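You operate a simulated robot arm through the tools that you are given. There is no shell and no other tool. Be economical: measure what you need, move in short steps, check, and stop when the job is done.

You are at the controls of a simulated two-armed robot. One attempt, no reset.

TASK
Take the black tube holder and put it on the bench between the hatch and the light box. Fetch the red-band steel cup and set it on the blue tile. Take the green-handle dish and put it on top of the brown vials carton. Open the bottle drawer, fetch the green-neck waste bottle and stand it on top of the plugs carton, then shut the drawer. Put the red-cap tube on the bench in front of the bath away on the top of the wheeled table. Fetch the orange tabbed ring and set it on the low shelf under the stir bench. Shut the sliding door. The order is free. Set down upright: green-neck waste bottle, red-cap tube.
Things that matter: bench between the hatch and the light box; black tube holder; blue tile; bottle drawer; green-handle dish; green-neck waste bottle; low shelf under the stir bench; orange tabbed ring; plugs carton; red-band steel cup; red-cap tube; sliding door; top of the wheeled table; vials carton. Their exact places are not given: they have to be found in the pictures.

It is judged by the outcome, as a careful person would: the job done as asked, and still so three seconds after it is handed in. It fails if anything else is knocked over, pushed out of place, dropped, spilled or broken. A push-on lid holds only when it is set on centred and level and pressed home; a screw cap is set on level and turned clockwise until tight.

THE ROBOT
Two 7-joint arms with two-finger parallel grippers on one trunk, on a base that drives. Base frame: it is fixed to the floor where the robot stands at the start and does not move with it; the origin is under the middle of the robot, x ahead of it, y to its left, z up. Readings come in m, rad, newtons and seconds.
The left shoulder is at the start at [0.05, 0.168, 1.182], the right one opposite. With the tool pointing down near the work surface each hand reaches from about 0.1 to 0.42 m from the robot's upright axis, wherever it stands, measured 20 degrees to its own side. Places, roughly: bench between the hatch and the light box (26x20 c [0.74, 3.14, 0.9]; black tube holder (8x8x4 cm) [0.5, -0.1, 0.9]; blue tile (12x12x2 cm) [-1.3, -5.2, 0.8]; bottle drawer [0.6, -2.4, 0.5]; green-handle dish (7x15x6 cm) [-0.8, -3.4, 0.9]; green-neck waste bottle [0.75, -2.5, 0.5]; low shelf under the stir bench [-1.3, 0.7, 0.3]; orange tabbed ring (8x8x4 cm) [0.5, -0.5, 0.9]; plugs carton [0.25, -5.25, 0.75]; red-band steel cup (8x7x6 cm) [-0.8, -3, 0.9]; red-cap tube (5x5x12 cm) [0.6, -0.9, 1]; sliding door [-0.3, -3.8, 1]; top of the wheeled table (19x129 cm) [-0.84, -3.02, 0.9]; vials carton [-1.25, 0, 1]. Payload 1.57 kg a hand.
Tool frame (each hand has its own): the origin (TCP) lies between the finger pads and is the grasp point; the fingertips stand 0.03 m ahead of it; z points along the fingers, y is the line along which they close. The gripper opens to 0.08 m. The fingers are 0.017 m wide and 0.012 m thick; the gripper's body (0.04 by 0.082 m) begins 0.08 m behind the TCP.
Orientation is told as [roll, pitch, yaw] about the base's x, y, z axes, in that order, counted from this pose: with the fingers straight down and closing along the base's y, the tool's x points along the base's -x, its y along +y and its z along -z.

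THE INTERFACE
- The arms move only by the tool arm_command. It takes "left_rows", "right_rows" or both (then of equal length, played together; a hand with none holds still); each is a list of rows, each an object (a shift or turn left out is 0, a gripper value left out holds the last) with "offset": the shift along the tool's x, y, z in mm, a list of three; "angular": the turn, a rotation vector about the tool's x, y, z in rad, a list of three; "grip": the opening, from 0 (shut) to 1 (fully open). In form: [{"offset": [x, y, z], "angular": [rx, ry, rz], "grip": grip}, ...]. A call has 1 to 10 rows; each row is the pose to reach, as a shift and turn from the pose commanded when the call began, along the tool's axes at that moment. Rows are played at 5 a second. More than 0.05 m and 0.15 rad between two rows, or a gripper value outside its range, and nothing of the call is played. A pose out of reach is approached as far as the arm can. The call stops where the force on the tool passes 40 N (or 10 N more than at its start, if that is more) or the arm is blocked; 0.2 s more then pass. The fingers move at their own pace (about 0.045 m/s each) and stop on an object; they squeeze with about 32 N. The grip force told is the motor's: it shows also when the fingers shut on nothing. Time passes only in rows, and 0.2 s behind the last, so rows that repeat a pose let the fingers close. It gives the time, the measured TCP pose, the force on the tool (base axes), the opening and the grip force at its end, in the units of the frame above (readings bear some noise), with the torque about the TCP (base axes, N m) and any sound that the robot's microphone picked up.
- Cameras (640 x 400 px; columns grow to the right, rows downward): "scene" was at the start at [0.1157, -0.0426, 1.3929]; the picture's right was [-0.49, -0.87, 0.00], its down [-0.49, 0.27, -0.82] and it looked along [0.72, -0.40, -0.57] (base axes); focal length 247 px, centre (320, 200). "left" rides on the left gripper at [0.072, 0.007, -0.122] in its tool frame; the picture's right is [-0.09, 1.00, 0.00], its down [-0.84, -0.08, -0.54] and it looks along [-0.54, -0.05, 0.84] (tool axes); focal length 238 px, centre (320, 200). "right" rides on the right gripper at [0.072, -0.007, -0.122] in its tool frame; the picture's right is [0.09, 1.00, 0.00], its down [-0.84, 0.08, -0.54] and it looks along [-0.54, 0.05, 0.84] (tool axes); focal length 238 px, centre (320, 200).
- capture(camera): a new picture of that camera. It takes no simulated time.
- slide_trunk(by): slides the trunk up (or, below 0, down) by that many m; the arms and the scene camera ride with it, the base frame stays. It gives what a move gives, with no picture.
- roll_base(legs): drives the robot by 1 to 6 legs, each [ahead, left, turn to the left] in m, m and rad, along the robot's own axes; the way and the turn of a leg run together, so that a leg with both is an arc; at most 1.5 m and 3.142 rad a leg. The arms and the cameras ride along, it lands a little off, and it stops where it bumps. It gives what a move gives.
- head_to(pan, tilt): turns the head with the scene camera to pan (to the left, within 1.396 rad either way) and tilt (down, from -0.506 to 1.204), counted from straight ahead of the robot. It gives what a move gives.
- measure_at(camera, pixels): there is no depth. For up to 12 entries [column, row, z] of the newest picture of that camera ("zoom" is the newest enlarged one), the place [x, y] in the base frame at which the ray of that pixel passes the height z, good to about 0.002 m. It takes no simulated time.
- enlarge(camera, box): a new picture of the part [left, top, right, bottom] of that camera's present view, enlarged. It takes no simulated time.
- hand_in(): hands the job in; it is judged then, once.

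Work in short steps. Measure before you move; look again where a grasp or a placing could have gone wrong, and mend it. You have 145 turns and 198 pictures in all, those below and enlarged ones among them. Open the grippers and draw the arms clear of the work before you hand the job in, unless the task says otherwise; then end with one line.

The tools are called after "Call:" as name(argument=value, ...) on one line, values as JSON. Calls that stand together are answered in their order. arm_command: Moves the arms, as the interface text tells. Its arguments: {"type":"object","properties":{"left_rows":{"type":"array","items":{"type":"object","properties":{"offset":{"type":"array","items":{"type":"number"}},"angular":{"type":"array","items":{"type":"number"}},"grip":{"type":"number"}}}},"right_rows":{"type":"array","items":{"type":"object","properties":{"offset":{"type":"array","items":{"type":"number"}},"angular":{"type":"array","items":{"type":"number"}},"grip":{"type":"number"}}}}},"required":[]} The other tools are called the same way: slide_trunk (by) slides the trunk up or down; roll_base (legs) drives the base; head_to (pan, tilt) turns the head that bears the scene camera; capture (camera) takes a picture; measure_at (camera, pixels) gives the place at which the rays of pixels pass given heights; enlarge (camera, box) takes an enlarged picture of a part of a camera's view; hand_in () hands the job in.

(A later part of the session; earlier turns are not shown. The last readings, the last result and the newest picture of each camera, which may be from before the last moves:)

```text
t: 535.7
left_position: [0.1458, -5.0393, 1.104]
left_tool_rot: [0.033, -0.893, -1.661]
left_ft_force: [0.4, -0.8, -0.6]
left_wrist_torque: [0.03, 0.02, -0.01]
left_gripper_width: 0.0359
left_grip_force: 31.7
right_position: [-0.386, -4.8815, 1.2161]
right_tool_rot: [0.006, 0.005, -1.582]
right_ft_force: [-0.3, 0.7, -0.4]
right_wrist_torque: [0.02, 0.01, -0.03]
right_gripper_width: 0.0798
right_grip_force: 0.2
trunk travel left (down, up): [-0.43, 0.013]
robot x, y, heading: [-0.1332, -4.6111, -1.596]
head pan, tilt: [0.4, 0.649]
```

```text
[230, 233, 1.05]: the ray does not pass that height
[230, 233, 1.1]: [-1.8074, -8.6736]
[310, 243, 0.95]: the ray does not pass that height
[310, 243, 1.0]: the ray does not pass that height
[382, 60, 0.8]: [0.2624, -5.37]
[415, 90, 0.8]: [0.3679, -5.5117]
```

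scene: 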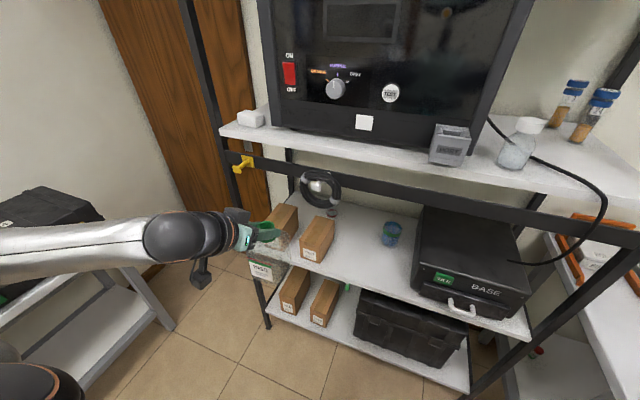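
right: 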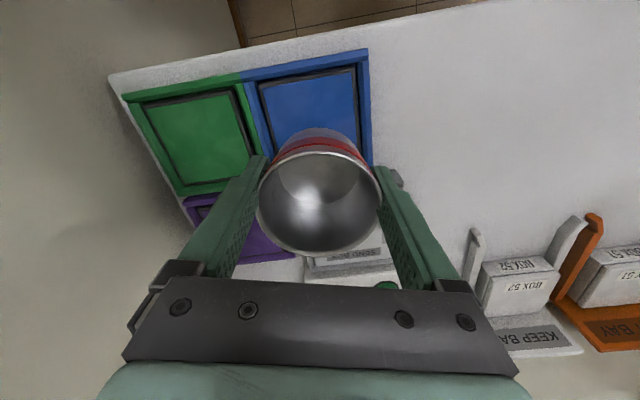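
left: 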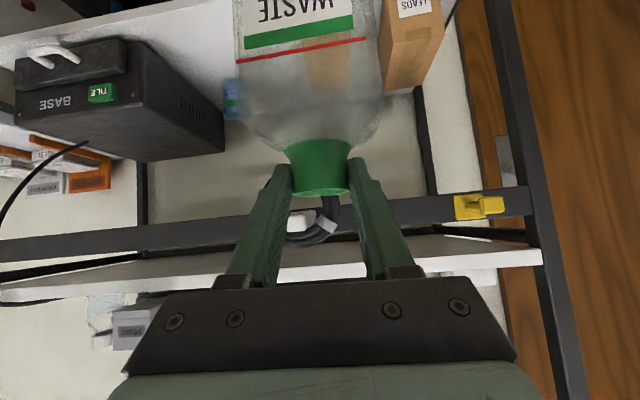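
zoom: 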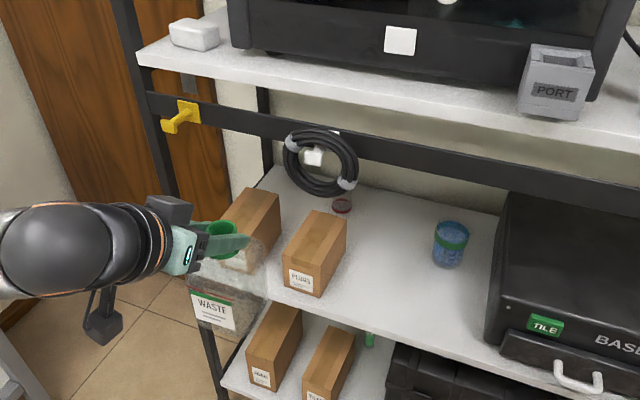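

Carton top z≈0.795, x 0.113–0.187, y -5.28…-5.445; a coil hangs at x≲0.165. I'll come in obliquely from the +x side: turn right 0.6, shift, lower the trunk 0.12, and check alignment.

Call:
roll_base(legs=[[0, 0, -0.604], [-0.19, 0.244, 0]])

Call:
slide_trunk(by=-0.12)

Call:
head_to(pan=0.6, tilt=0.65)

Call:
capture(camera="scene")

Call:
enlarge(camera="scene", box=[180, 100, 440, 320])

Call:
capture(camera="left")

```text
t: 540.0
left_position: [0.1652, -5.1103, 1.1034]
left_tool_rot: [0.035, -0.892, -2.258]
left_ft_force: [-0.1, -0.3, -1.4]
left_wrist_torque: [0.03, -0.01, -0.04]
left_gripper_width: 0.0359
left_grip_force: 31.8
right_position: [-0.1863, -4.6793, 1.2145]
right_tool_rot: [0.004, 0.006, -2.179]
right_ft_force: [0.7, 0.3, -0.8]
right_wrist_torque: [-0.02, 0.03, 0.0]
right_gripper_width: 0.0798
right_grip_force: 0.0
trunk travel left (down, up): [-0.43, 0.013]
robot x, y, heading: [0.1711, -4.5965, -2.192]
head pan, tilt: [0.4, 0.649]
```

```text
t: 541.5
left_position: [0.1642, -5.111, 0.9845]
left_tool_rot: [0.036, -0.893, -2.259]
left_ft_force: [0.3, -0.4, -0.2]
left_wrist_torque: [0.0, -0.02, 0.01]
left_gripper_width: 0.0358
left_grip_force: 32.0
right_position: [-0.1873, -4.6811, 1.0955]
right_tool_rot: [0.005, 0.005, -2.18]
right_ft_force: [0.4, 0.3, 0.0]
right_wrist_torque: [-0.03, 0.01, 0.0]
right_gripper_width: 0.0799
right_grip_force: 0.1
trunk travel left (down, up): [-0.31, 0.133]
robot x, y, heading: [0.1736, -4.5986, -2.194]
head pan, tilt: [0.4, 0.649]
```

```text
t: 542.3
left_position: [0.1655, -5.1103, 0.9832]
left_tool_rot: [0.036, -0.891, -2.258]
left_ft_force: [-0.4, 1.1, -1.0]
left_wrist_torque: [0.0, -0.01, 0.01]
left_gripper_width: 0.0359
left_grip_force: 32.1
right_position: [-0.1877, -4.6804, 1.0952]
right_tool_rot: [0.004, 0.005, -2.178]
right_ft_force: [0.5, -0.8, -0.5]
right_wrist_torque: [-0.02, -0.01, -0.04]
right_gripper_width: 0.0798
right_grip_force: 0.0
trunk travel left (down, up): [-0.31, 0.133]
robot x, y, heading: [0.1754, -4.5995, -2.197]
head pan, tilt: [0.6, 0.649]
```

```text
39 pictures are left
```

scene: 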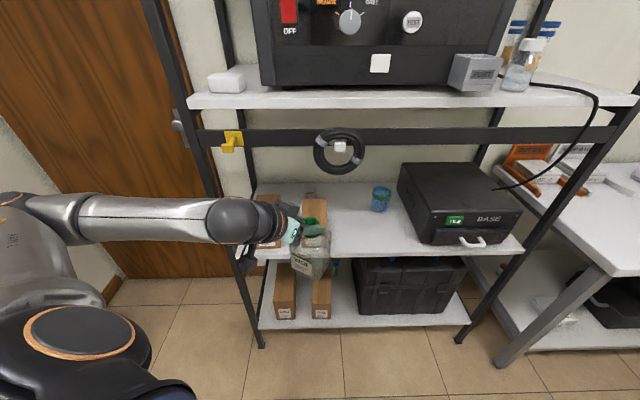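

```text
1.82 times, centred on (310, 210) of scene
```

zoom: 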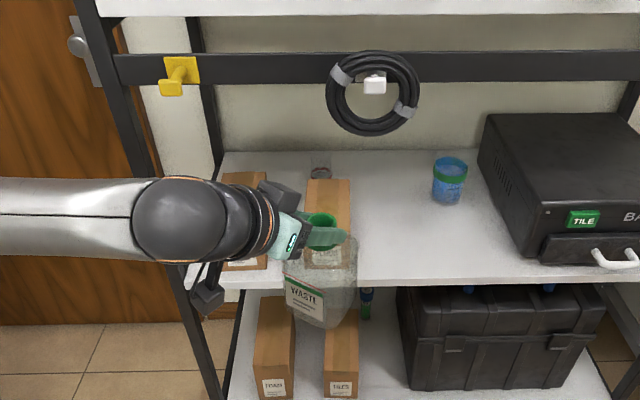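

```text
37 pictures are left
```

left: 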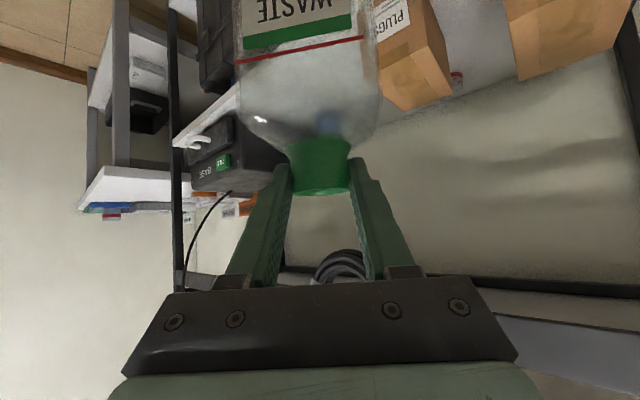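

Alignment looks good; the coil is above. Drive the bottle in over the carton and lower 20 mm.

Call:
roll_base(legs=[[0.187, 0.116, 0]])

Call:
arm_command(left_rows=[{"offset": [6, 0, 5]}, {"offset": [11, 0, 9]}, {"offset": [15.5, 0, 12.6]}])

Call:
enlarge(camera="scene", box=[220, 130, 400, 290])

Call:
capture(camera="left")

```text
t: 543.9
left_position: [0.1492, -5.2882, 0.9803]
left_tool_rot: [0.026, -0.879, -2.282]
left_ft_force: [0.4, 0.7, -1.0]
left_wrist_torque: [0.02, -0.02, -0.01]
left_gripper_width: 0.0361
left_grip_force: 31.7
right_position: [-0.1988, -4.8723, 1.096]
right_tool_rot: [0.008, 0.002, -2.178]
right_ft_force: [0.2, 0.2, 0.1]
right_wrist_torque: [0.01, -0.01, 0.01]
right_gripper_width: 0.08
right_grip_force: 0.0
trunk travel left (down, up): [-0.31, 0.133]
robot x, y, heading: [0.1613, -4.7941, -2.197]
head pan, tilt: [0.6, 0.649]
stopped in leg 1: the robot was blocked; the commanded pose is now the measured one
```

```text
t: 544.7
left_position: [0.148, -5.2911, 0.9613]
left_tool_rot: [0.024, -0.88, -2.285]
left_ft_force: [0.1, 1.1, 4.3]
left_wrist_torque: [0.06, 0.04, -0.02]
left_gripper_width: 0.0357
left_grip_force: 31.9
left hand out of reach, approached as far as the arm can: row 1, 2, 3
right_position: [-0.1989, -4.8704, 1.0956]
right_tool_rot: [0.008, 0.001, -2.179]
right_ft_force: [0.1, -0.7, -0.3]
right_wrist_torque: [-0.02, 0.01, -0.01]
right_gripper_width: 0.0801
right_grip_force: 0.1
trunk travel left (down, up): [-0.31, 0.133]
robot x, y, heading: [0.1595, -4.7916, -2.196]
head pan, tilt: [0.6, 0.649]
```

```text
2.50 times, centred on (310, 210) of scene
```

zoom: 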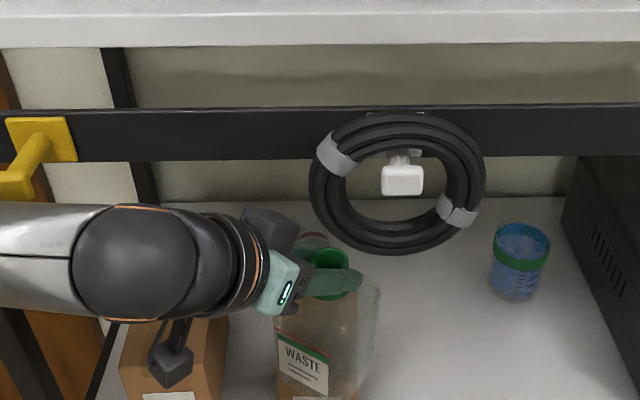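

```text
35 pictures are left
```

left: 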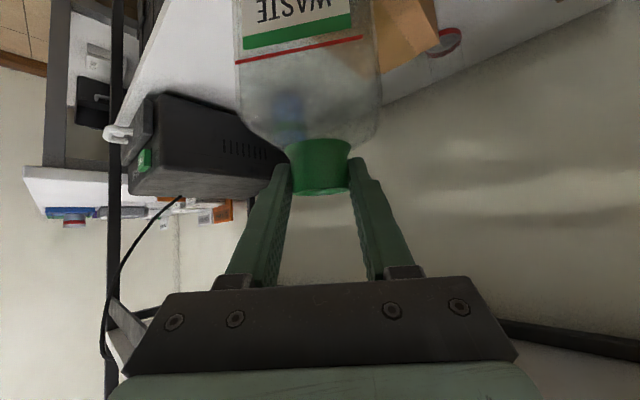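

The forearm met the yellow hook. I back off, turn 0.3 left so the forearm stays clear, re-enter, and lower.

Call:
arm_command(left_rows=[{"offset": [-12, 0, -10]}, {"offset": [-16, 0, -13]}])

Call:
roll_base(legs=[[-0.0972, -0.0703, 0], [0, 0, 0.296], [0.0452, -0.1324, 0], [0.17, 0.058, 0]])

Call:
arm_command(left_rows=[{"offset": [6, 0, 5]}, {"offset": [11, 0, 9]}, {"offset": [15, 0, 12]}])

Call:
capture(camera="scene")

Call:
enlarge(camera="scene", box=[180, 120, 380, 300])

Call:
capture(camera="left")

```text
t: 545.3
left_position: [0.1482, -5.2872, 0.977]
left_tool_rot: [0.021, -0.871, -2.288]
left_ft_force: [-0.9, 0.4, -0.6]
left_wrist_torque: [-0.01, 0.0, 0.0]
left_gripper_width: 0.0357
left_grip_force: 32.0
left hand out of reach, approached as far as the arm can: row 1
right_position: [-0.1994, -4.8689, 1.0959]
right_tool_rot: [0.008, -0.005, -2.178]
right_ft_force: [-0.4, 0.2, 0.2]
right_wrist_torque: [-0.02, 0.02, -0.03]
right_gripper_width: 0.0799
right_grip_force: 0.1
trunk travel left (down, up): [-0.31, 0.133]
robot x, y, heading: [0.1582, -4.7974, -2.193]
head pan, tilt: [0.6, 0.649]
```

```text
t: 550.1
left_position: [0.1523, -5.3392, 0.9768]
left_tool_rot: [0.021, -0.874, -1.982]
left_ft_force: [0.1, -0.2, -1.7]
left_wrist_torque: [0.02, 0.0, -0.04]
left_gripper_width: 0.0355
left_grip_force: 32.0
right_position: [-0.3018, -5.0345, 1.0949]
right_tool_rot: [0.005, 0.004, -1.886]
right_ft_force: [0.1, 0.6, 1.1]
right_wrist_torque: [0.01, -0.01, 0.0]
right_gripper_width: 0.0803
right_grip_force: 0.1
trunk travel left (down, up): [-0.31, 0.133]
robot x, y, heading: [0.0175, -4.85, -1.906]
head pan, tilt: [0.6, 0.649]
```

```text
t: 550.9
left_position: [0.1527, -5.3391, 0.9603]
left_tool_rot: [0.019, -0.882, -1.985]
left_ft_force: [1.9, 3.0, 13.9]
left_wrist_torque: [0.84, 0.38, -0.2]
left_gripper_width: 0.0356
left_grip_force: 31.6
right_position: [-0.302, -5.0326, 1.0951]
right_tool_rot: [0.005, 0.002, -1.884]
right_ft_force: [-0.1, 0.0, 0.5]
right_wrist_torque: [0.0, 0.04, -0.02]
right_gripper_width: 0.08
right_grip_force: 0.1
trunk travel left (down, up): [-0.31, 0.133]
robot x, y, heading: [0.022, -4.8535, -1.903]
head pan, tilt: [0.6, 0.649]
```

```text
34 pictures are left
```

scene: 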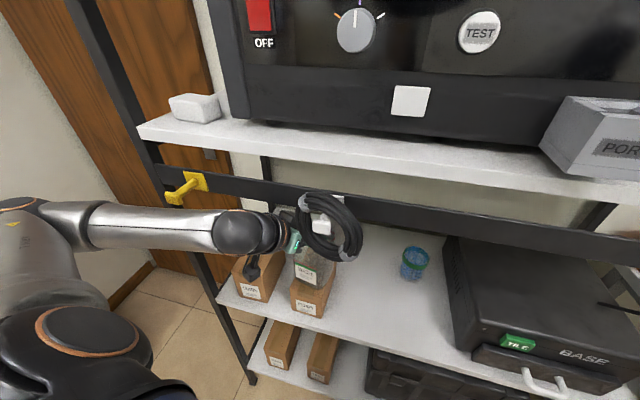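

```text
2.22 times, centred on (280, 210) of scene
```

zoom: 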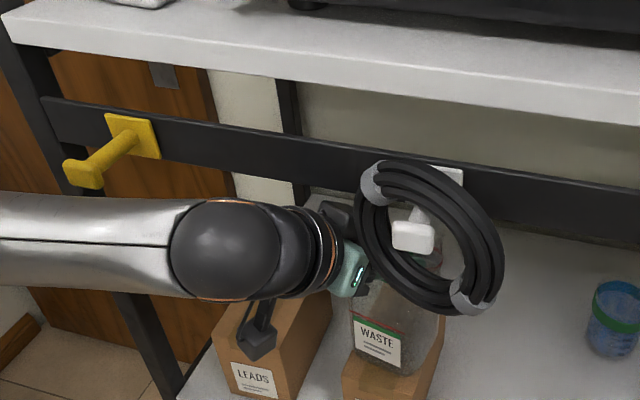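

```text
32 pictures are left
```

left: 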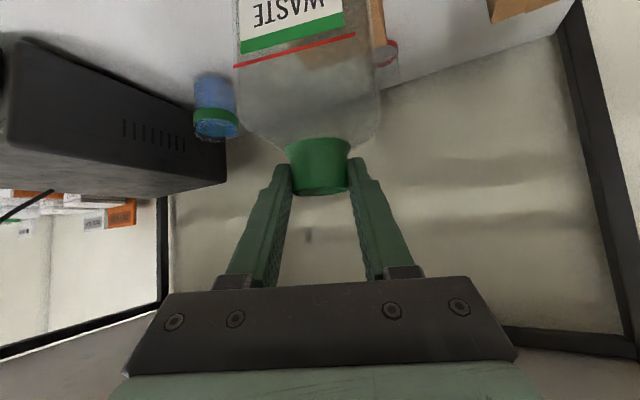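

Bottle rests on the carton (14 N). Seat, open, withdraw along the tool axis, back off and fold the arm.

Call:
arm_command(left_rows=[{"offset": [1, 0, 1], "grip": 0.7}, {"offset": [1, 0, 1], "grip": 0.75}, {"offset": [1, 0, 1], "grip": 0.75}, {"offset": [0, 0, -30], "grip": 0.75}, {"offset": [0, 0, -70]}, {"offset": [0, 0, -110]}])

Call:
roll_base(legs=[[-0.217, -0.075, 0]])

Call:
arm_command(left_rows=[{"offset": [6, 0, -23], "angular": [0, 0.14, 0]}, {"offset": [12, 0, -46], "angular": [0, 0.28, 0]}, {"offset": [18, 0, -69], "angular": [0, 0.42, 0]}, {"offset": [24, 0, -92], "angular": [0, 0.56, 0]}, {"offset": [30, 0, -115], "angular": [0, 0.7, 0]}, {"offset": [37, 0, -138], "angular": [0, 0.84, 0]}])

Call:
enlarge(camera="scene", box=[180, 120, 440, 320])

```text
t: 552.1
left_position: [0.169, -5.33, 0.9837]
left_tool_rot: [-0.003, -0.83, -1.979]
left_ft_force: [-0.5, 3.6, -0.8]
left_wrist_torque: [-0.44, -0.07, 0.18]
left_gripper_width: 0.0602
left_grip_force: 0.1
left hand out of reach, approached as far as the arm can: row 4, 5, 6
right_position: [-0.3027, -5.0329, 1.0947]
right_tool_rot: [0.004, 0.008, -1.885]
right_ft_force: [0.0, 0.6, 0.3]
right_wrist_torque: [0.0, 0.0, -0.01]
right_gripper_width: 0.08
right_grip_force: 0.0
trunk travel left (down, up): [-0.31, 0.133]
robot x, y, heading: [0.0235, -4.8518, -1.899]
head pan, tilt: [0.6, 0.649]
stopped in row 6 (left hand): the force on the tool passed its limit at 86 N (the readings are from after the stop); the commanded pose is now the measured one
```

```text
t: 553.8
left_position: [0.1707, -5.1034, 0.9848]
left_tool_rot: [-0.004, -0.833, -1.974]
left_ft_force: [0.0, 0.6, -0.2]
left_wrist_torque: [0.01, 0.02, -0.01]
left_gripper_width: 0.0601
left_grip_force: 0.1
right_position: [-0.3022, -4.8067, 1.0955]
right_tool_rot: [0.006, 0.006, -1.884]
right_ft_force: [-0.1, 0.7, -0.4]
right_wrist_torque: [-0.02, 0.01, 0.01]
right_gripper_width: 0.08
right_grip_force: 0.1
trunk travel left (down, up): [-0.31, 0.133]
robot x, y, heading: [0.0169, -4.6225, -1.901]
head pan, tilt: [0.6, 0.649]
```

```text
t: 555.2
left_position: [0.2192, -4.9872, 1.0499]
left_tool_rot: [-0.002, 0.012, -1.978]
left_ft_force: [0.7, -0.3, -0.4]
left_wrist_torque: [-0.01, -0.03, 0.03]
left_gripper_width: 0.06
left_grip_force: 0.1
right_position: [-0.302, -4.807, 1.0954]
right_tool_rot: [0.005, 0.005, -1.883]
right_ft_force: [0.0, -0.3, 0.0]
right_wrist_torque: [0.01, 0.0, -0.01]
right_gripper_width: 0.0803
right_grip_force: 0.0
trunk travel left (down, up): [-0.31, 0.133]
robot x, y, heading: [0.0181, -4.6263, -1.904]
head pan, tilt: [0.6, 0.649]
```

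```text
2.00 times, centred on (310, 220) of scene
```

zoom: 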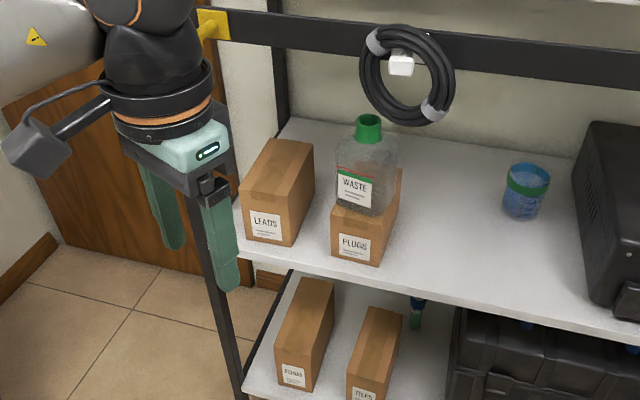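

The bottle stands upright on PLUGS and the coil still hangs. Exit through the door the proven way and turn toward the drawer side.

Call:
roll_base(legs=[[0, 0, -1.238], [-0.49, 0, 0], [0, -0.8, 0], [0, -0.7, 0], [0.76, 0, 0], [0, 0, 1.572]])

```text
t: 574.7
left_position: [0.2462, -3.4275, 1.0404]
left_tool_rot: [-0.017, 0.021, 3.046]
left_ft_force: [0.0, -0.1, 0.1]
left_wrist_torque: [-0.01, 0.04, -0.04]
left_gripper_width: 0.0601
left_grip_force: 0.1
right_position: [0.2597, -2.8754, 1.0896]
right_tool_rot: [-0.029, 0.044, 3.14]
right_ft_force: [0.1, 0.0, 0.7]
right_wrist_torque: [-0.03, 0.0, -0.01]
right_gripper_width: 0.0802
right_grip_force: 0.1
trunk travel left (down, up): [-0.31, 0.133]
robot x, y, heading: [0.5438, -3.1115, 3.131]
head pan, tilt: [0.6, 0.649]
stopped in leg 4: the robot was blocked; the commanded pose is now the measured one
```

The right arm touched the incubator's side; back off 0.1 m, then continue away and turn; go to the drawer and lower the left fist.

Call:
roll_base(legs=[[0, 0.1, 0], [0.8, 0, 0], [0, 0, 1.582], [-0.43, -0.03, 0], [0, 0, 1.57]])

Call:
slide_trunk(by=-0.3)

Call:
arm_command(left_rows=[{"offset": [-20, 0, 40], "angular": [0, -0.12, 0], "grip": 0}, {"offset": [-45, 0, 75], "angular": [0, -0.24, 0]}, {"offset": [-70, 0, 110], "angular": [0, -0.36, 0]}, {"offset": [-95, 0, 145], "angular": [0, -0.48, 0]}, {"offset": [-120, 0, 180], "angular": [0, -0.6, 0]}, {"offset": [-140, 0, 215], "angular": [0, -0.6, 0]}, {"offset": [-150, 0, 245], "angular": [0, -0.6, 0]}])

Call:
head_to(pan=0.3, tilt=0.85)

Call:
capture(camera="scene")

Call:
capture(camera="left")

```text
t: 575.7
left_position: [0.249, -3.4427, 1.0472]
left_tool_rot: [-0.002, 0.018, 3.048]
left_ft_force: [-1.0, -0.4, -0.5]
left_wrist_torque: [-0.01, -0.02, 0.06]
left_gripper_width: 0.0598
left_grip_force: 0.1
right_position: [0.2612, -2.8924, 1.0858]
right_tool_rot: [-0.003, 0.04, -3.139]
right_ft_force: [0.0, -0.5, 0.9]
right_wrist_torque: [0.0, 0.02, 0.0]
right_gripper_width: 0.0799
right_grip_force: 0.0
trunk travel left (down, up): [-0.31, 0.133]
robot x, y, heading: [0.5378, -3.1385, 3.121]
head pan, tilt: [0.6, 0.649]
stopped in leg 1: the robot was blocked; the commanded pose is now the measured one
```

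```text
t: 578.7
left_position: [0.2524, -3.4545, 0.7371]
left_tool_rot: [-0.027, 0.021, 3.051]
left_ft_force: [0.0, -0.5, 0.0]
left_wrist_torque: [0.02, 0.01, 0.01]
left_gripper_width: 0.06
left_grip_force: 0.1
right_position: [0.2621, -2.9024, 0.7871]
right_tool_rot: [-0.055, 0.06, -3.136]
right_ft_force: [-0.3, 1.2, -0.6]
right_wrist_torque: [-0.02, -0.01, 0.02]
right_gripper_width: 0.08
right_grip_force: 0.1
trunk travel left (down, up): [-0.01, 0.433]
robot x, y, heading: [0.5429, -3.1427, 3.126]
head pan, tilt: [0.6, 0.649]
```

```text
t: 580.3
left_position: [0.1072, -3.4365, 0.4884]
left_tool_rot: [-0.033, -0.577, 3.068]
left_ft_force: [-0.6, 0.4, 0.2]
left_wrist_torque: [0.02, 0.0, 0.01]
left_gripper_width: 0.0
left_grip_force: 21.3
right_position: [0.262, -2.9027, 0.7888]
right_tool_rot: [-0.056, 0.057, -3.136]
right_ft_force: [-0.6, 0.3, -0.1]
right_wrist_torque: [0.0, -0.02, 0.0]
right_gripper_width: 0.0801
right_grip_force: 0.0
trunk travel left (down, up): [-0.01, 0.433]
robot x, y, heading: [0.54, -3.1403, 3.128]
head pan, tilt: [0.6, 0.649]
```

```text
t: 581.1
left_position: [0.1073, -3.4374, 0.4896]
left_tool_rot: [-0.035, -0.578, 3.069]
left_ft_force: [0.6, -0.9, -0.4]
left_wrist_torque: [0.01, 0.01, 0.0]
left_gripper_width: 0.0001
left_grip_force: 21.3
right_position: [0.2615, -2.9027, 0.7888]
right_tool_rot: [-0.053, 0.059, -3.136]
right_ft_force: [0.0, -0.5, -0.1]
right_wrist_torque: [0.01, 0.01, 0.01]
right_gripper_width: 0.0797
right_grip_force: 0.2
trunk travel left (down, up): [-0.01, 0.433]
robot x, y, heading: [0.5423, -3.1394, 3.13]
head pan, tilt: [0.3, 0.85]
```

```text
30 pictures are left
```

scene: 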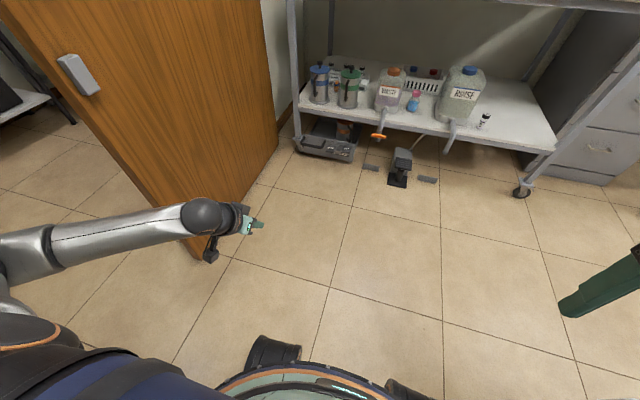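

```text
29 pictures are left
```

left: 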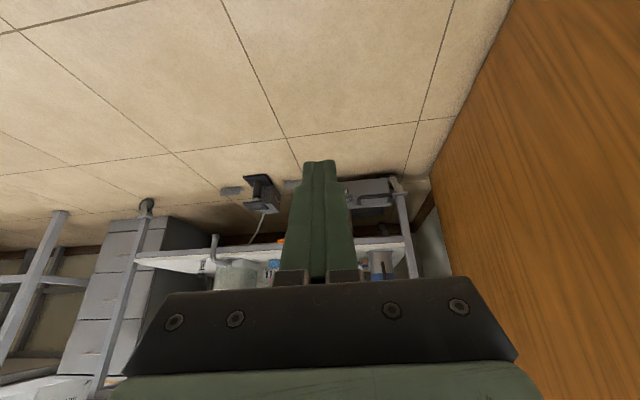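

The right elbow is caught at the incubator. As before, extend the right hand forward/inward to pull the elbow away, then drive ahead.

Call:
arm_command(right_rows=[{"offset": [-25, -10, 0]}, {"offset": [-50, 0, 0]}, {"offset": [-75, 20, 0]}, {"offset": [-100, 40, 0]}, {"offset": [-130, 60, 0]}])

Call:
roll_base(legs=[[0.1, 0.04, 0], [0.68, 0, 0]])

Call:
head_to(pan=-1.0, tilt=0.5)

Call:
capture(camera="scene")

```text
t: 582.3
left_position: [0.109, -3.4289, 0.504]
left_tool_rot: [-0.003, -0.592, 3.045]
left_ft_force: [-0.2, -0.5, 0.1]
left_wrist_torque: [0.02, -0.01, -0.03]
left_gripper_width: 0.0
left_grip_force: 21.4
right_position: [0.14, -2.9493, 0.787]
right_tool_rot: [-0.005, 0.026, 3.139]
right_ft_force: [0.5, -0.4, -0.3]
right_wrist_torque: [0.01, -0.02, -0.03]
right_gripper_width: 0.0799
right_grip_force: 0.1
trunk travel left (down, up): [-0.01, 0.433]
robot x, y, heading: [0.545, -3.1357, 3.123]
head pan, tilt: [0.3, 0.85]
```

```text
t: 586.9
left_position: [-0.6724, -3.4544, 0.5046]
left_tool_rot: [-0.003, -0.591, 3.043]
left_ft_force: [-0.5, -0.1, -0.8]
left_wrist_torque: [0.0, 0.0, 0.02]
left_gripper_width: 0.0
left_grip_force: 21.4
right_position: [-0.6404, -2.975, 0.7861]
right_tool_rot: [-0.004, 0.027, 3.138]
right_ft_force: [-0.8, 0.2, -0.1]
right_wrist_torque: [0.01, 0.02, 0.02]
right_gripper_width: 0.08
right_grip_force: 0.0
trunk travel left (down, up): [-0.01, 0.433]
robot x, y, heading: [-0.2389, -3.1631, 3.121]
head pan, tilt: [0.3, 0.85]
```

```text
t: 588.3
left_position: [-0.6722, -3.4546, 0.5039]
left_tool_rot: [-0.003, -0.592, 3.045]
left_ft_force: [-0.5, 0.1, 0.4]
left_wrist_torque: [-0.02, 0.01, 0.0]
left_gripper_width: 0.0
left_grip_force: 21.3
right_position: [-0.6413, -2.9742, 0.7872]
right_tool_rot: [-0.001, 0.027, 3.138]
right_ft_force: [-0.2, 0.0, 0.3]
right_wrist_torque: [-0.03, -0.03, 0.04]
right_gripper_width: 0.0799
right_grip_force: 0.0
trunk travel left (down, up): [-0.01, 0.433]
robot x, y, heading: [-0.2372, -3.1674, 3.121]
head pan, tilt: [-1.0, 0.499]
```

```text
28 pictures are left
```

scene: 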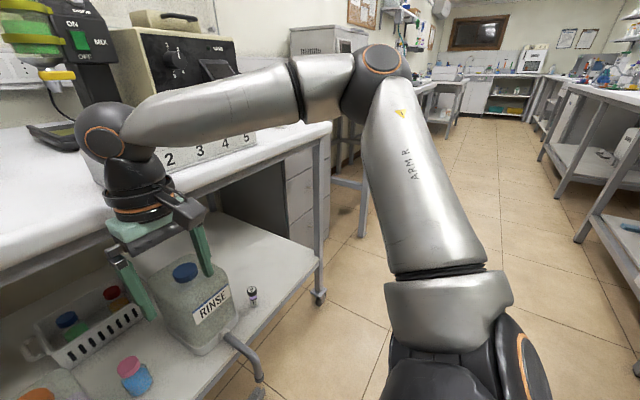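

Freed. Back off, raise the trunk for the turn to heading 0, lower again at the drawer, and push it shut with the closed left fist.

Call:
roll_base(legs=[[-0.1, 0, 0]])

Call:
slide_trunk(by=0.33)

Call:
roll_base(legs=[[0, -0.3, 0], [0, 0, 1.57], [0, -0.18, 0], [0, 0, 1.59], [0, 0.11, 0]])

Call:
slide_trunk(by=-0.33)

Call:
head_to(pan=0.3, tilt=0.75)

Call:
capture(camera="scene")

```text
t: 589.5
left_position: [-0.5743, -3.4578, 0.504]
left_tool_rot: [-0.004, -0.592, 3.044]
left_ft_force: [-0.1, 0.7, 0.3]
left_wrist_torque: [-0.01, 0.03, 0.0]
left_gripper_width: 0.0
left_grip_force: 21.1
right_position: [-0.5418, -2.9774, 0.7868]
right_tool_rot: [-0.003, 0.027, 3.137]
right_ft_force: [-0.6, 0.2, 0.6]
right_wrist_torque: [0.0, -0.01, 0.0]
right_gripper_width: 0.0801
right_grip_force: 0.0
trunk travel left (down, up): [-0.01, 0.433]
robot x, y, heading: [-0.1434, -3.1699, 3.122]
head pan, tilt: [-1.0, 0.499]
```

```text
t: 592.7
left_position: [-0.5745, -3.4573, 0.834]
left_tool_rot: [-0.002, -0.591, 3.044]
left_ft_force: [-0.5, 0.5, 1.0]
left_wrist_torque: [-0.01, -0.01, 0.01]
left_gripper_width: 0.0
left_grip_force: 21.1
right_position: [-0.5428, -2.9758, 1.1164]
right_tool_rot: [-0.003, 0.026, 3.138]
right_ft_force: [-0.6, 0.0, -0.1]
right_wrist_torque: [0.01, 0.01, -0.02]
right_gripper_width: 0.0798
right_grip_force: 0.1
trunk travel left (down, up): [-0.34, 0.103]
robot x, y, heading: [-0.1393, -3.168, 3.126]
head pan, tilt: [-1.0, 0.499]
```

```text
t: 606.7
left_position: [0.1127, -2.45, 0.8343]
left_tool_rot: [-0.004, -0.59, -0.065]
left_ft_force: [-0.1, 0.3, 0.1]
left_wrist_torque: [-0.03, 0.0, -0.02]
left_gripper_width: 0.0003
left_grip_force: 21.5
right_position: [0.0957, -2.9301, 1.1166]
right_tool_rot: [-0.003, 0.027, 0.029]
right_ft_force: [-0.1, 0.8, 0.2]
right_wrist_torque: [-0.02, 0.0, 0.01]
right_gripper_width: 0.0801
right_grip_force: 0.1
trunk travel left (down, up): [-0.34, 0.103]
robot x, y, heading: [-0.3145, -2.7499, 0.009]
head pan, tilt: [-1.0, 0.499]
```

```text
t: 609.9
left_position: [0.1137, -2.45, 0.5049]
left_tool_rot: [-0.003, -0.591, -0.065]
left_ft_force: [-0.6, -0.1, 0.1]
left_wrist_torque: [-0.01, -0.01, -0.01]
left_gripper_width: 0.0001
left_grip_force: 21.5
right_position: [0.0963, -2.9311, 0.7862]
right_tool_rot: [-0.004, 0.027, 0.03]
right_ft_force: [-0.3, -0.2, 0.0]
right_wrist_torque: [0.0, -0.01, -0.01]
right_gripper_width: 0.08
right_grip_force: 0.0
trunk travel left (down, up): [-0.01, 0.433]
robot x, y, heading: [-0.3117, -2.7499, 0.01]
head pan, tilt: [-1.0, 0.499]
```

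```text
t: 611.4
left_position: [0.1137, -2.4503, 0.5041]
left_tool_rot: [-0.003, -0.593, -0.064]
left_ft_force: [-0.6, 0.5, 0.2]
left_wrist_torque: [-0.01, 0.0, -0.02]
left_gripper_width: 0.0
left_grip_force: 21.3
right_position: [0.0959, -2.9311, 0.7868]
right_tool_rot: [-0.004, 0.027, 0.03]
right_ft_force: [-0.2, 0.2, -0.4]
right_wrist_torque: [0.0, -0.02, 0.02]
right_gripper_width: 0.0801
right_grip_force: 0.1
trunk travel left (down, up): [-0.01, 0.433]
robot x, y, heading: [-0.3117, -2.7513, 0.009]
head pan, tilt: [0.3, 0.75]
```

```text
27 pictures are left
```

scene: 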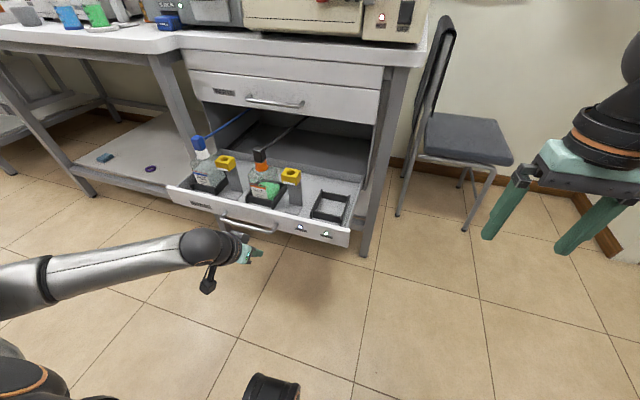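

Shift 4 cm right of the handle, push the drawer shut, then back off and raise the trunk.

Call:
roll_base(legs=[[0, -0.04, 0], [0.392, 0, 0]])

Call:
roll_base(legs=[[-0.36, 0, 0]])

Call:
capture(camera="scene")

Call:
slide_trunk(by=0.3)

```text
t: 613.4
left_position: [0.2285, -2.4886, 0.5039]
left_tool_rot: [-0.005, -0.58, -0.062]
left_ft_force: [-0.2, 0.8, 0.2]
left_wrist_torque: [0.0, 0.01, 0.0]
left_gripper_width: 0.0
left_grip_force: 21.2
right_position: [0.2182, -2.9679, 0.7865]
right_tool_rot: [-0.005, 0.028, 0.03]
right_ft_force: [-0.1, 0.9, 1.1]
right_wrist_torque: [0.0, 0.0, -0.04]
right_gripper_width: 0.0799
right_grip_force: 0.2
trunk travel left (down, up): [-0.01, 0.433]
robot x, y, heading: [-0.1915, -2.7919, 0.016]
head pan, tilt: [0.3, 0.75]
stopped in leg 2: the force on the tool passed its limit at 62 N (the readings are from after the stop); the commanded pose is now the measured one
```

```text
t: 615.1
left_position: [0.0241, -2.4908, 0.5035]
left_tool_rot: [-0.002, -0.578, -0.061]
left_ft_force: [0.5, -0.5, -1.0]
left_wrist_torque: [-0.01, 0.01, 0.02]
left_gripper_width: 0.0
left_grip_force: 21.0
right_position: [0.0136, -2.9697, 0.7891]
right_tool_rot: [-0.002, 0.022, 0.035]
right_ft_force: [-0.5, -0.4, 0.8]
right_wrist_torque: [0.0, 0.02, 0.02]
right_gripper_width: 0.0801
right_grip_force: 0.0
trunk travel left (down, up): [-0.01, 0.433]
robot x, y, heading: [-0.3951, -2.792, 0.011]
head pan, tilt: [0.3, 0.75]
stopped in leg 1: the robot was blocked; the commanded pose is now the measured one
```

```text
26 pictures are left
```

scene: 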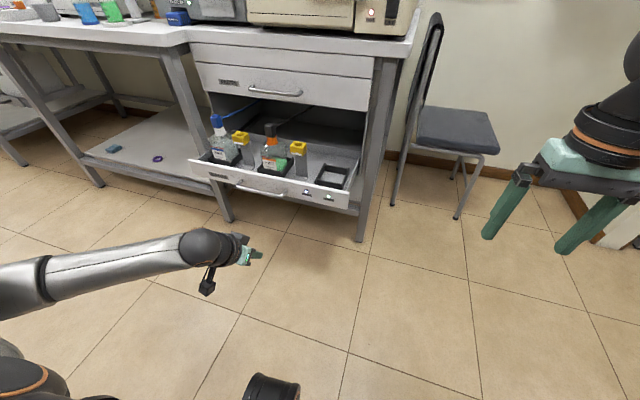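

```text
t: 618.1
left_position: [0.0251, -2.4917, 0.8035]
left_tool_rot: [-0.003, -0.579, -0.063]
left_ft_force: [-0.1, 1.0, 0.0]
left_wrist_torque: [-0.02, 0.0, 0.0]
left_gripper_width: 0.0002
left_grip_force: 21.4
right_position: [0.0138, -2.9699, 1.088]
right_tool_rot: [-0.001, 0.023, 0.036]
right_ft_force: [0.2, 0.5, 0.0]
right_wrist_torque: [0.0, 0.02, 0.0]
right_gripper_width: 0.0799
right_grip_force: 0.1
trunk travel left (down, up): [-0.31, 0.133]
robot x, y, heading: [-0.397, -2.7942, 0.018]
head pan, tilt: [0.3, 0.75]
```

The contact impact tripped the force limit. Lower again and push with short slow legs in separate calls.

Call:
slide_trunk(by=-0.3)

Call:
roll_base(legs=[[0.16, 0, 0]])

Call:
roll_base(legs=[[0.05, 0, 0]])

Call:
roll_base(legs=[[0.05, 0, 0]])

Call:
roll_base(legs=[[0.05, 0, 0]])

Call:
roll_base(legs=[[0.05, 0, 0]])

Call:
roll_base(legs=[[0.05, 0, 0]])

Call:
roll_base(legs=[[0.05, 0, 0]])

Call:
roll_base(legs=[[0.05, 0, 0]])

Call:
capture(camera="scene")

```text
t: 621.1
left_position: [0.0239, -2.4917, 0.5037]
left_tool_rot: [-0.003, -0.58, -0.062]
left_ft_force: [0.7, 0.9, 0.2]
left_wrist_torque: [0.02, -0.01, -0.02]
left_gripper_width: 0.0
left_grip_force: 21.1
right_position: [0.0143, -2.9703, 0.7895]
right_tool_rot: [-0.002, 0.023, 0.035]
right_ft_force: [-0.4, 0.0, -0.5]
right_wrist_torque: [0.04, -0.01, 0.0]
right_gripper_width: 0.0799
right_grip_force: 0.0
trunk travel left (down, up): [-0.01, 0.433]
robot x, y, heading: [-0.3938, -2.7949, 0.018]
head pan, tilt: [0.3, 0.75]
```

```text
t: 622.5
left_position: [0.184, -2.4884, 0.5038]
left_tool_rot: [-0.004, -0.579, -0.06]
left_ft_force: [0.7, 0.1, 0.1]
left_wrist_torque: [0.0, 0.02, 0.0]
left_gripper_width: 0.0
left_grip_force: 21.4
right_position: [0.1724, -2.9667, 0.789]
right_tool_rot: [-0.001, 0.021, 0.036]
right_ft_force: [0.5, -0.3, 0.0]
right_wrist_torque: [0.03, 0.0, -0.02]
right_gripper_width: 0.0799
right_grip_force: 0.0
trunk travel left (down, up): [-0.01, 0.433]
robot x, y, heading: [-0.2366, -2.7918, 0.02]
head pan, tilt: [0.3, 0.75]
```

```text
t: 623.5
left_position: [0.2323, -2.4875, 0.5029]
left_tool_rot: [-0.003, -0.577, -0.063]
left_ft_force: [0.3, -0.6, -1.0]
left_wrist_torque: [0.04, 0.0, -0.01]
left_gripper_width: 0.0
left_grip_force: 21.3
right_position: [0.223, -2.9675, 0.7876]
right_tool_rot: [-0.001, 0.024, 0.035]
right_ft_force: [0.2, 0.4, 0.2]
right_wrist_torque: [0.01, 0.01, 0.0]
right_gripper_width: 0.0801
right_grip_force: 0.1
trunk travel left (down, up): [-0.01, 0.433]
robot x, y, heading: [-0.1849, -2.7901, 0.017]
head pan, tilt: [0.3, 0.75]
```

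```text
t: 624.4
left_position: [0.2831, -2.4852, 0.5035]
left_tool_rot: [-0.003, -0.578, -0.061]
left_ft_force: [0.5, -0.4, 0.0]
left_wrist_torque: [-0.02, -0.02, -0.01]
left_gripper_width: 0.0003
left_grip_force: 21.2
right_position: [0.2726, -2.965, 0.7897]
right_tool_rot: [-0.001, 0.024, 0.035]
right_ft_force: [-0.9, -0.4, 0.5]
right_wrist_torque: [0.0, 0.02, 0.02]
right_gripper_width: 0.08
right_grip_force: 0.0
trunk travel left (down, up): [-0.01, 0.433]
robot x, y, heading: [-0.1305, -2.7899, 0.019]
head pan, tilt: [0.3, 0.75]
```

```text
t: 625.3
left_position: [0.3321, -2.4856, 0.5023]
left_tool_rot: [-0.003, -0.581, -0.062]
left_ft_force: [-0.9, 0.5, -0.7]
left_wrist_torque: [0.0, 0.02, 0.0]
left_gripper_width: 0.0
left_grip_force: 21.5
right_position: [0.3221, -2.9629, 0.7896]
right_tool_rot: [-0.002, 0.024, 0.037]
right_ft_force: [-0.9, -0.1, 0.7]
right_wrist_torque: [0.05, -0.01, -0.03]
right_gripper_width: 0.0798
right_grip_force: 0.1
trunk travel left (down, up): [-0.01, 0.433]
robot x, y, heading: [-0.0846, -2.7931, 0.015]
head pan, tilt: [0.3, 0.75]
```

```text
t: 626.2
left_position: [0.3816, -2.4836, 0.503]
left_tool_rot: [-0.004, -0.579, -0.061]
left_ft_force: [0.0, 0.1, -0.2]
left_wrist_torque: [-0.05, -0.01, 0.0]
left_gripper_width: 0.0001
left_grip_force: 21.4
right_position: [0.3713, -2.9636, 0.7899]
right_tool_rot: [-0.002, 0.023, 0.037]
right_ft_force: [-0.4, 0.1, 0.4]
right_wrist_torque: [0.01, 0.02, -0.04]
right_gripper_width: 0.0804
right_grip_force: 0.0
trunk travel left (down, up): [-0.01, 0.433]
robot x, y, heading: [-0.0334, -2.7872, 0.017]
head pan, tilt: [0.3, 0.75]
```

```text
t: 627.1
left_position: [0.4316, -2.4834, 0.5035]
left_tool_rot: [-0.004, -0.578, -0.058]
left_ft_force: [0.3, -0.1, 0.3]
left_wrist_torque: [0.02, 0.0, 0.0]
left_gripper_width: 0.0001
left_grip_force: 21.4
right_position: [0.4214, -2.9622, 0.7878]
right_tool_rot: [-0.002, 0.02, 0.036]
right_ft_force: [0.0, 0.4, -0.1]
right_wrist_torque: [0.0, -0.01, 0.01]
right_gripper_width: 0.0798
right_grip_force: 0.1
trunk travel left (down, up): [-0.01, 0.433]
robot x, y, heading: [0.0112, -2.7865, 0.018]
head pan, tilt: [0.3, 0.75]
```

```text
t: 628.1
left_position: [0.4817, -2.482, 0.5025]
left_tool_rot: [-0.003, -0.579, -0.058]
left_ft_force: [-0.1, 1.3, -0.3]
left_wrist_torque: [0.0, 0.03, 0.01]
left_gripper_width: 0.0
left_grip_force: 21.4
right_position: [0.4701, -2.9617, 0.7877]
right_tool_rot: [-0.002, 0.02, 0.035]
right_ft_force: [0.3, -0.5, 0.3]
right_wrist_torque: [-0.01, 0.0, -0.01]
right_gripper_width: 0.0799
right_grip_force: 0.0
trunk travel left (down, up): [-0.01, 0.433]
robot x, y, heading: [0.0587, -2.7864, 0.016]
head pan, tilt: [0.3, 0.75]
```

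```text
t: 628.9
left_position: [0.4916, -2.483, 0.4988]
left_tool_rot: [-0.007, -0.555, -0.06]
left_ft_force: [-0.7, 0.1, 1.1]
left_wrist_torque: [0.01, -0.03, 0.0]
left_gripper_width: 0.0002
left_grip_force: 20.7
right_position: [0.4897, -2.9596, 0.7877]
right_tool_rot: [-0.002, 0.023, 0.036]
right_ft_force: [-0.1, -0.6, 0.5]
right_wrist_torque: [0.0, -0.03, 0.02]
right_gripper_width: 0.0801
right_grip_force: 0.0
trunk travel left (down, up): [-0.01, 0.433]
robot x, y, heading: [0.0758, -2.7847, 0.02]
head pan, tilt: [0.3, 0.75]
stopped in leg 1: the force on the tool passed its limit at 156 N (the readings are from after the stop); the commanded pose is now the measured one
```

```text
25 pictures are left
```

scene: 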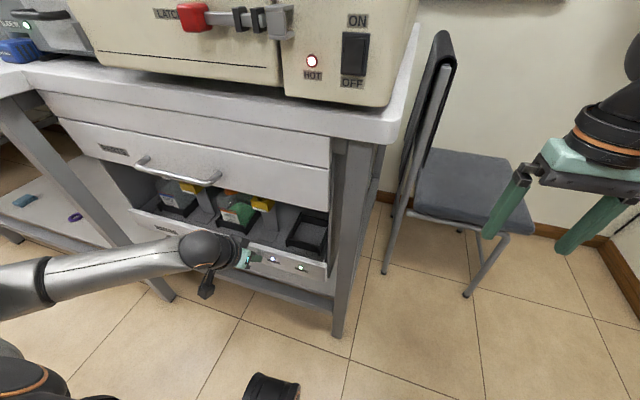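

The drawer is shut. Now the door: back off, raise the trunk, turn to face the panel, and bring the left fist near the handle for a look.

Call:
roll_base(legs=[[-0.37, 0, 0]])

Call:
slide_trunk(by=0.43)

Call:
roll_base(legs=[[0, 0, -1.49], [0.46, -0.085, 0]])

Call:
head_to(pan=0.5, tilt=0.6)

Call:
capture(camera="scene")

Call:
capture(camera="left")

```text
t: 631.2
left_position: [0.1257, -2.4918, 0.4991]
left_tool_rot: [-0.008, -0.557, -0.066]
left_ft_force: [-0.6, -0.2, -0.9]
left_wrist_torque: [0.01, 0.03, -0.01]
left_gripper_width: 0.0
left_grip_force: 21.4
right_position: [0.1212, -2.9685, 0.7884]
right_tool_rot: [-0.002, 0.024, 0.03]
right_ft_force: [-0.9, 0.7, 0.1]
right_wrist_torque: [-0.01, -0.01, 0.04]
right_gripper_width: 0.08
right_grip_force: 0.0
trunk travel left (down, up): [-0.01, 0.433]
robot x, y, heading: [-0.284, -2.7917, 0.012]
head pan, tilt: [0.3, 0.75]
```

```text
refused: 0.43 is not a number from -0.4 to 0.4
```

```text
t: 637.6
left_position: [0.0479, -3.6227, 0.4985]
left_tool_rot: [-0.007, -0.554, -1.5]
left_ft_force: [0.5, -0.6, -0.1]
left_wrist_torque: [-0.01, 0.02, -0.01]
left_gripper_width: 0.0
left_grip_force: 22.0
right_position: [-0.4249, -3.6818, 0.7893]
right_tool_rot: [-0.002, 0.022, -1.405]
right_ft_force: [-1.1, -0.3, 0.0]
right_wrist_torque: [0.01, -0.03, 0.0]
right_gripper_width: 0.0801
right_grip_force: 0.1
trunk travel left (down, up): [-0.01, 0.433]
robot x, y, heading: [-0.3055, -3.2565, -1.421]
head pan, tilt: [0.3, 0.75]
```

```text
t: 638.3
left_position: [0.0478, -3.6232, 0.4982]
left_tool_rot: [-0.007, -0.556, -1.501]
left_ft_force: [-0.5, 0.7, 0.0]
left_wrist_torque: [-0.04, 0.0, 0.0]
left_gripper_width: 0.0
left_grip_force: 21.5
right_position: [-0.4259, -3.6827, 0.7884]
right_tool_rot: [-0.002, 0.023, -1.404]
right_ft_force: [-0.1, 0.5, -1.4]
right_wrist_torque: [0.04, 0.02, 0.03]
right_gripper_width: 0.0801
right_grip_force: 0.1
trunk travel left (down, up): [-0.01, 0.433]
robot x, y, heading: [-0.3069, -3.2527, -1.423]
head pan, tilt: [0.499, 0.6]
```

```text
24 pictures are left
```

scene: 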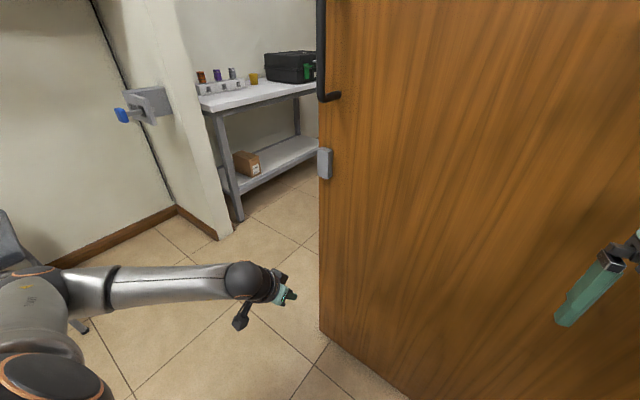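

```text
23 pictures are left
```

left: 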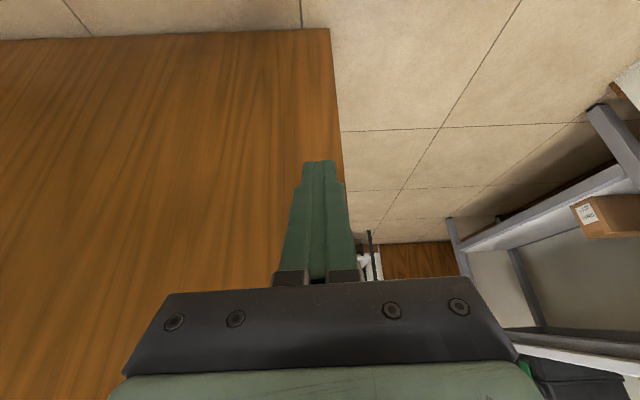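

Trunk step was too large in one go. Raise it 0.39, lift the left fist to handle height, tuck the right hand, and align left of the handle; then look.

Call:
roll_base(legs=[[-0.07, 0, 0]])

Call:
slide_trunk(by=0.39)

Call:
arm_command(left_rows=[{"offset": [-12, 0, -20]}, {"offset": [-25, 0, -40]}, {"offset": [-37, 0, -60]}], right_rows=[{"offset": [35, -5, 0]}, {"offset": [70, -10, 0]}, {"offset": [110, -15, 0]}])

Call:
roll_base(legs=[[0, 0, -0.197], [0, -0.035, 0]])

Call:
capture(camera="left")

Call:
head_to(pan=0.5, tilt=0.7)

Call:
capture(camera="scene")

```text
t: 639.3
left_position: [0.0367, -3.5545, 0.4982]
left_tool_rot: [-0.008, -0.554, -1.499]
left_ft_force: [0.5, 0.0, -0.9]
left_wrist_torque: [0.0, 0.0, 0.02]
left_gripper_width: 0.0001
left_grip_force: 21.1
right_position: [-0.4348, -3.6146, 0.7891]
right_tool_rot: [-0.002, 0.023, -1.402]
right_ft_force: [0.5, -0.2, 1.2]
right_wrist_torque: [0.01, 0.01, -0.01]
right_gripper_width: 0.0802
right_grip_force: 0.1
trunk travel left (down, up): [-0.01, 0.433]
robot x, y, heading: [-0.315, -3.1842, -1.423]
head pan, tilt: [0.499, 0.6]
```

```text
t: 643.0
left_position: [0.0378, -3.555, 0.8889]
left_tool_rot: [-0.008, -0.556, -1.499]
left_ft_force: [-0.5, -1.0, 0.0]
left_wrist_torque: [0.0, 0.01, -0.02]
left_gripper_width: 0.0
left_grip_force: 21.6
right_position: [-0.435, -3.6152, 1.179]
right_tool_rot: [-0.003, 0.024, -1.403]
right_ft_force: [-0.2, -0.5, -0.3]
right_wrist_torque: [0.05, -0.07, 0.02]
right_gripper_width: 0.0801
right_grip_force: 0.0
trunk travel left (down, up): [-0.4, 0.043]
robot x, y, heading: [-0.3159, -3.1874, -1.424]
head pan, tilt: [0.499, 0.6]
```

```text
t: 643.9
left_position: [0.0384, -3.5545, 0.9609]
left_tool_rot: [-0.007, -0.554, -1.5]
left_ft_force: [0.9, 0.2, 0.1]
left_wrist_torque: [-0.01, 0.0, -0.01]
left_gripper_width: 0.0001
left_grip_force: 21.1
right_position: [-0.4687, -3.508, 1.1797]
right_tool_rot: [0.001, 0.022, -1.405]
right_ft_force: [0.2, 0.1, -1.2]
right_wrist_torque: [-0.03, -0.02, 0.03]
right_gripper_width: 0.08
right_grip_force: 0.0
trunk travel left (down, up): [-0.4, 0.043]
robot x, y, heading: [-0.3153, -3.1893, -1.42]
head pan, tilt: [0.499, 0.6]
```

```text
t: 645.6
left_position: [-0.0729, -3.6157, 0.9612]
left_tool_rot: [-0.006, -0.555, -1.697]
left_ft_force: [-0.8, -0.3, 0.2]
left_wrist_torque: [-0.02, 0.0, -0.04]
left_gripper_width: 0.0
left_grip_force: 21.1
right_position: [-0.5611, -3.4722, 1.1807]
right_tool_rot: [0.0, 0.02, -1.6]
right_ft_force: [0.0, 0.0, 0.4]
right_wrist_torque: [0.0, -0.02, -0.01]
right_gripper_width: 0.0798
right_grip_force: 0.1
trunk travel left (down, up): [-0.4, 0.043]
robot x, y, heading: [-0.3483, -3.186, -1.622]
head pan, tilt: [0.499, 0.6]
```

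```text
22 pictures are left
```

left: 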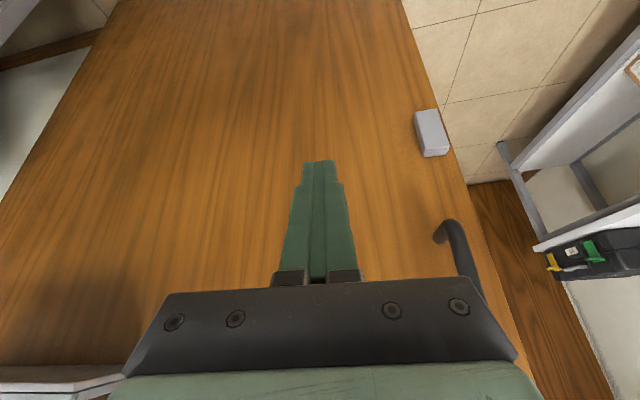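

```text
t: 646.3
left_position: [-0.0716, -3.6144, 0.9612]
left_tool_rot: [-0.007, -0.554, -1.697]
left_ft_force: [-0.3, -0.4, -0.5]
left_wrist_torque: [0.04, 0.01, 0.0]
left_gripper_width: 0.0
left_grip_force: 21.2
right_position: [-0.56, -3.4724, 1.1786]
right_tool_rot: [-0.002, 0.022, -1.601]
right_ft_force: [1.2, 1.1, -0.2]
right_wrist_torque: [-0.02, -0.03, -0.02]
right_gripper_width: 0.0799
right_grip_force: 0.0
trunk travel left (down, up): [-0.4, 0.043]
robot x, y, heading: [-0.3499, -3.1825, -1.62]
head pan, tilt: [0.499, 0.7]
```

```text
21 pictures are left
5 turns are left
```

scene: 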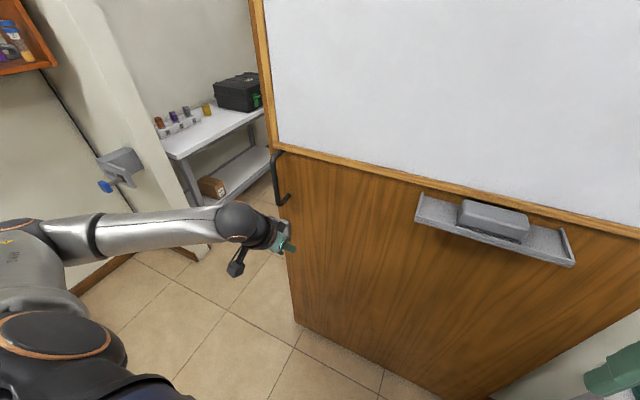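

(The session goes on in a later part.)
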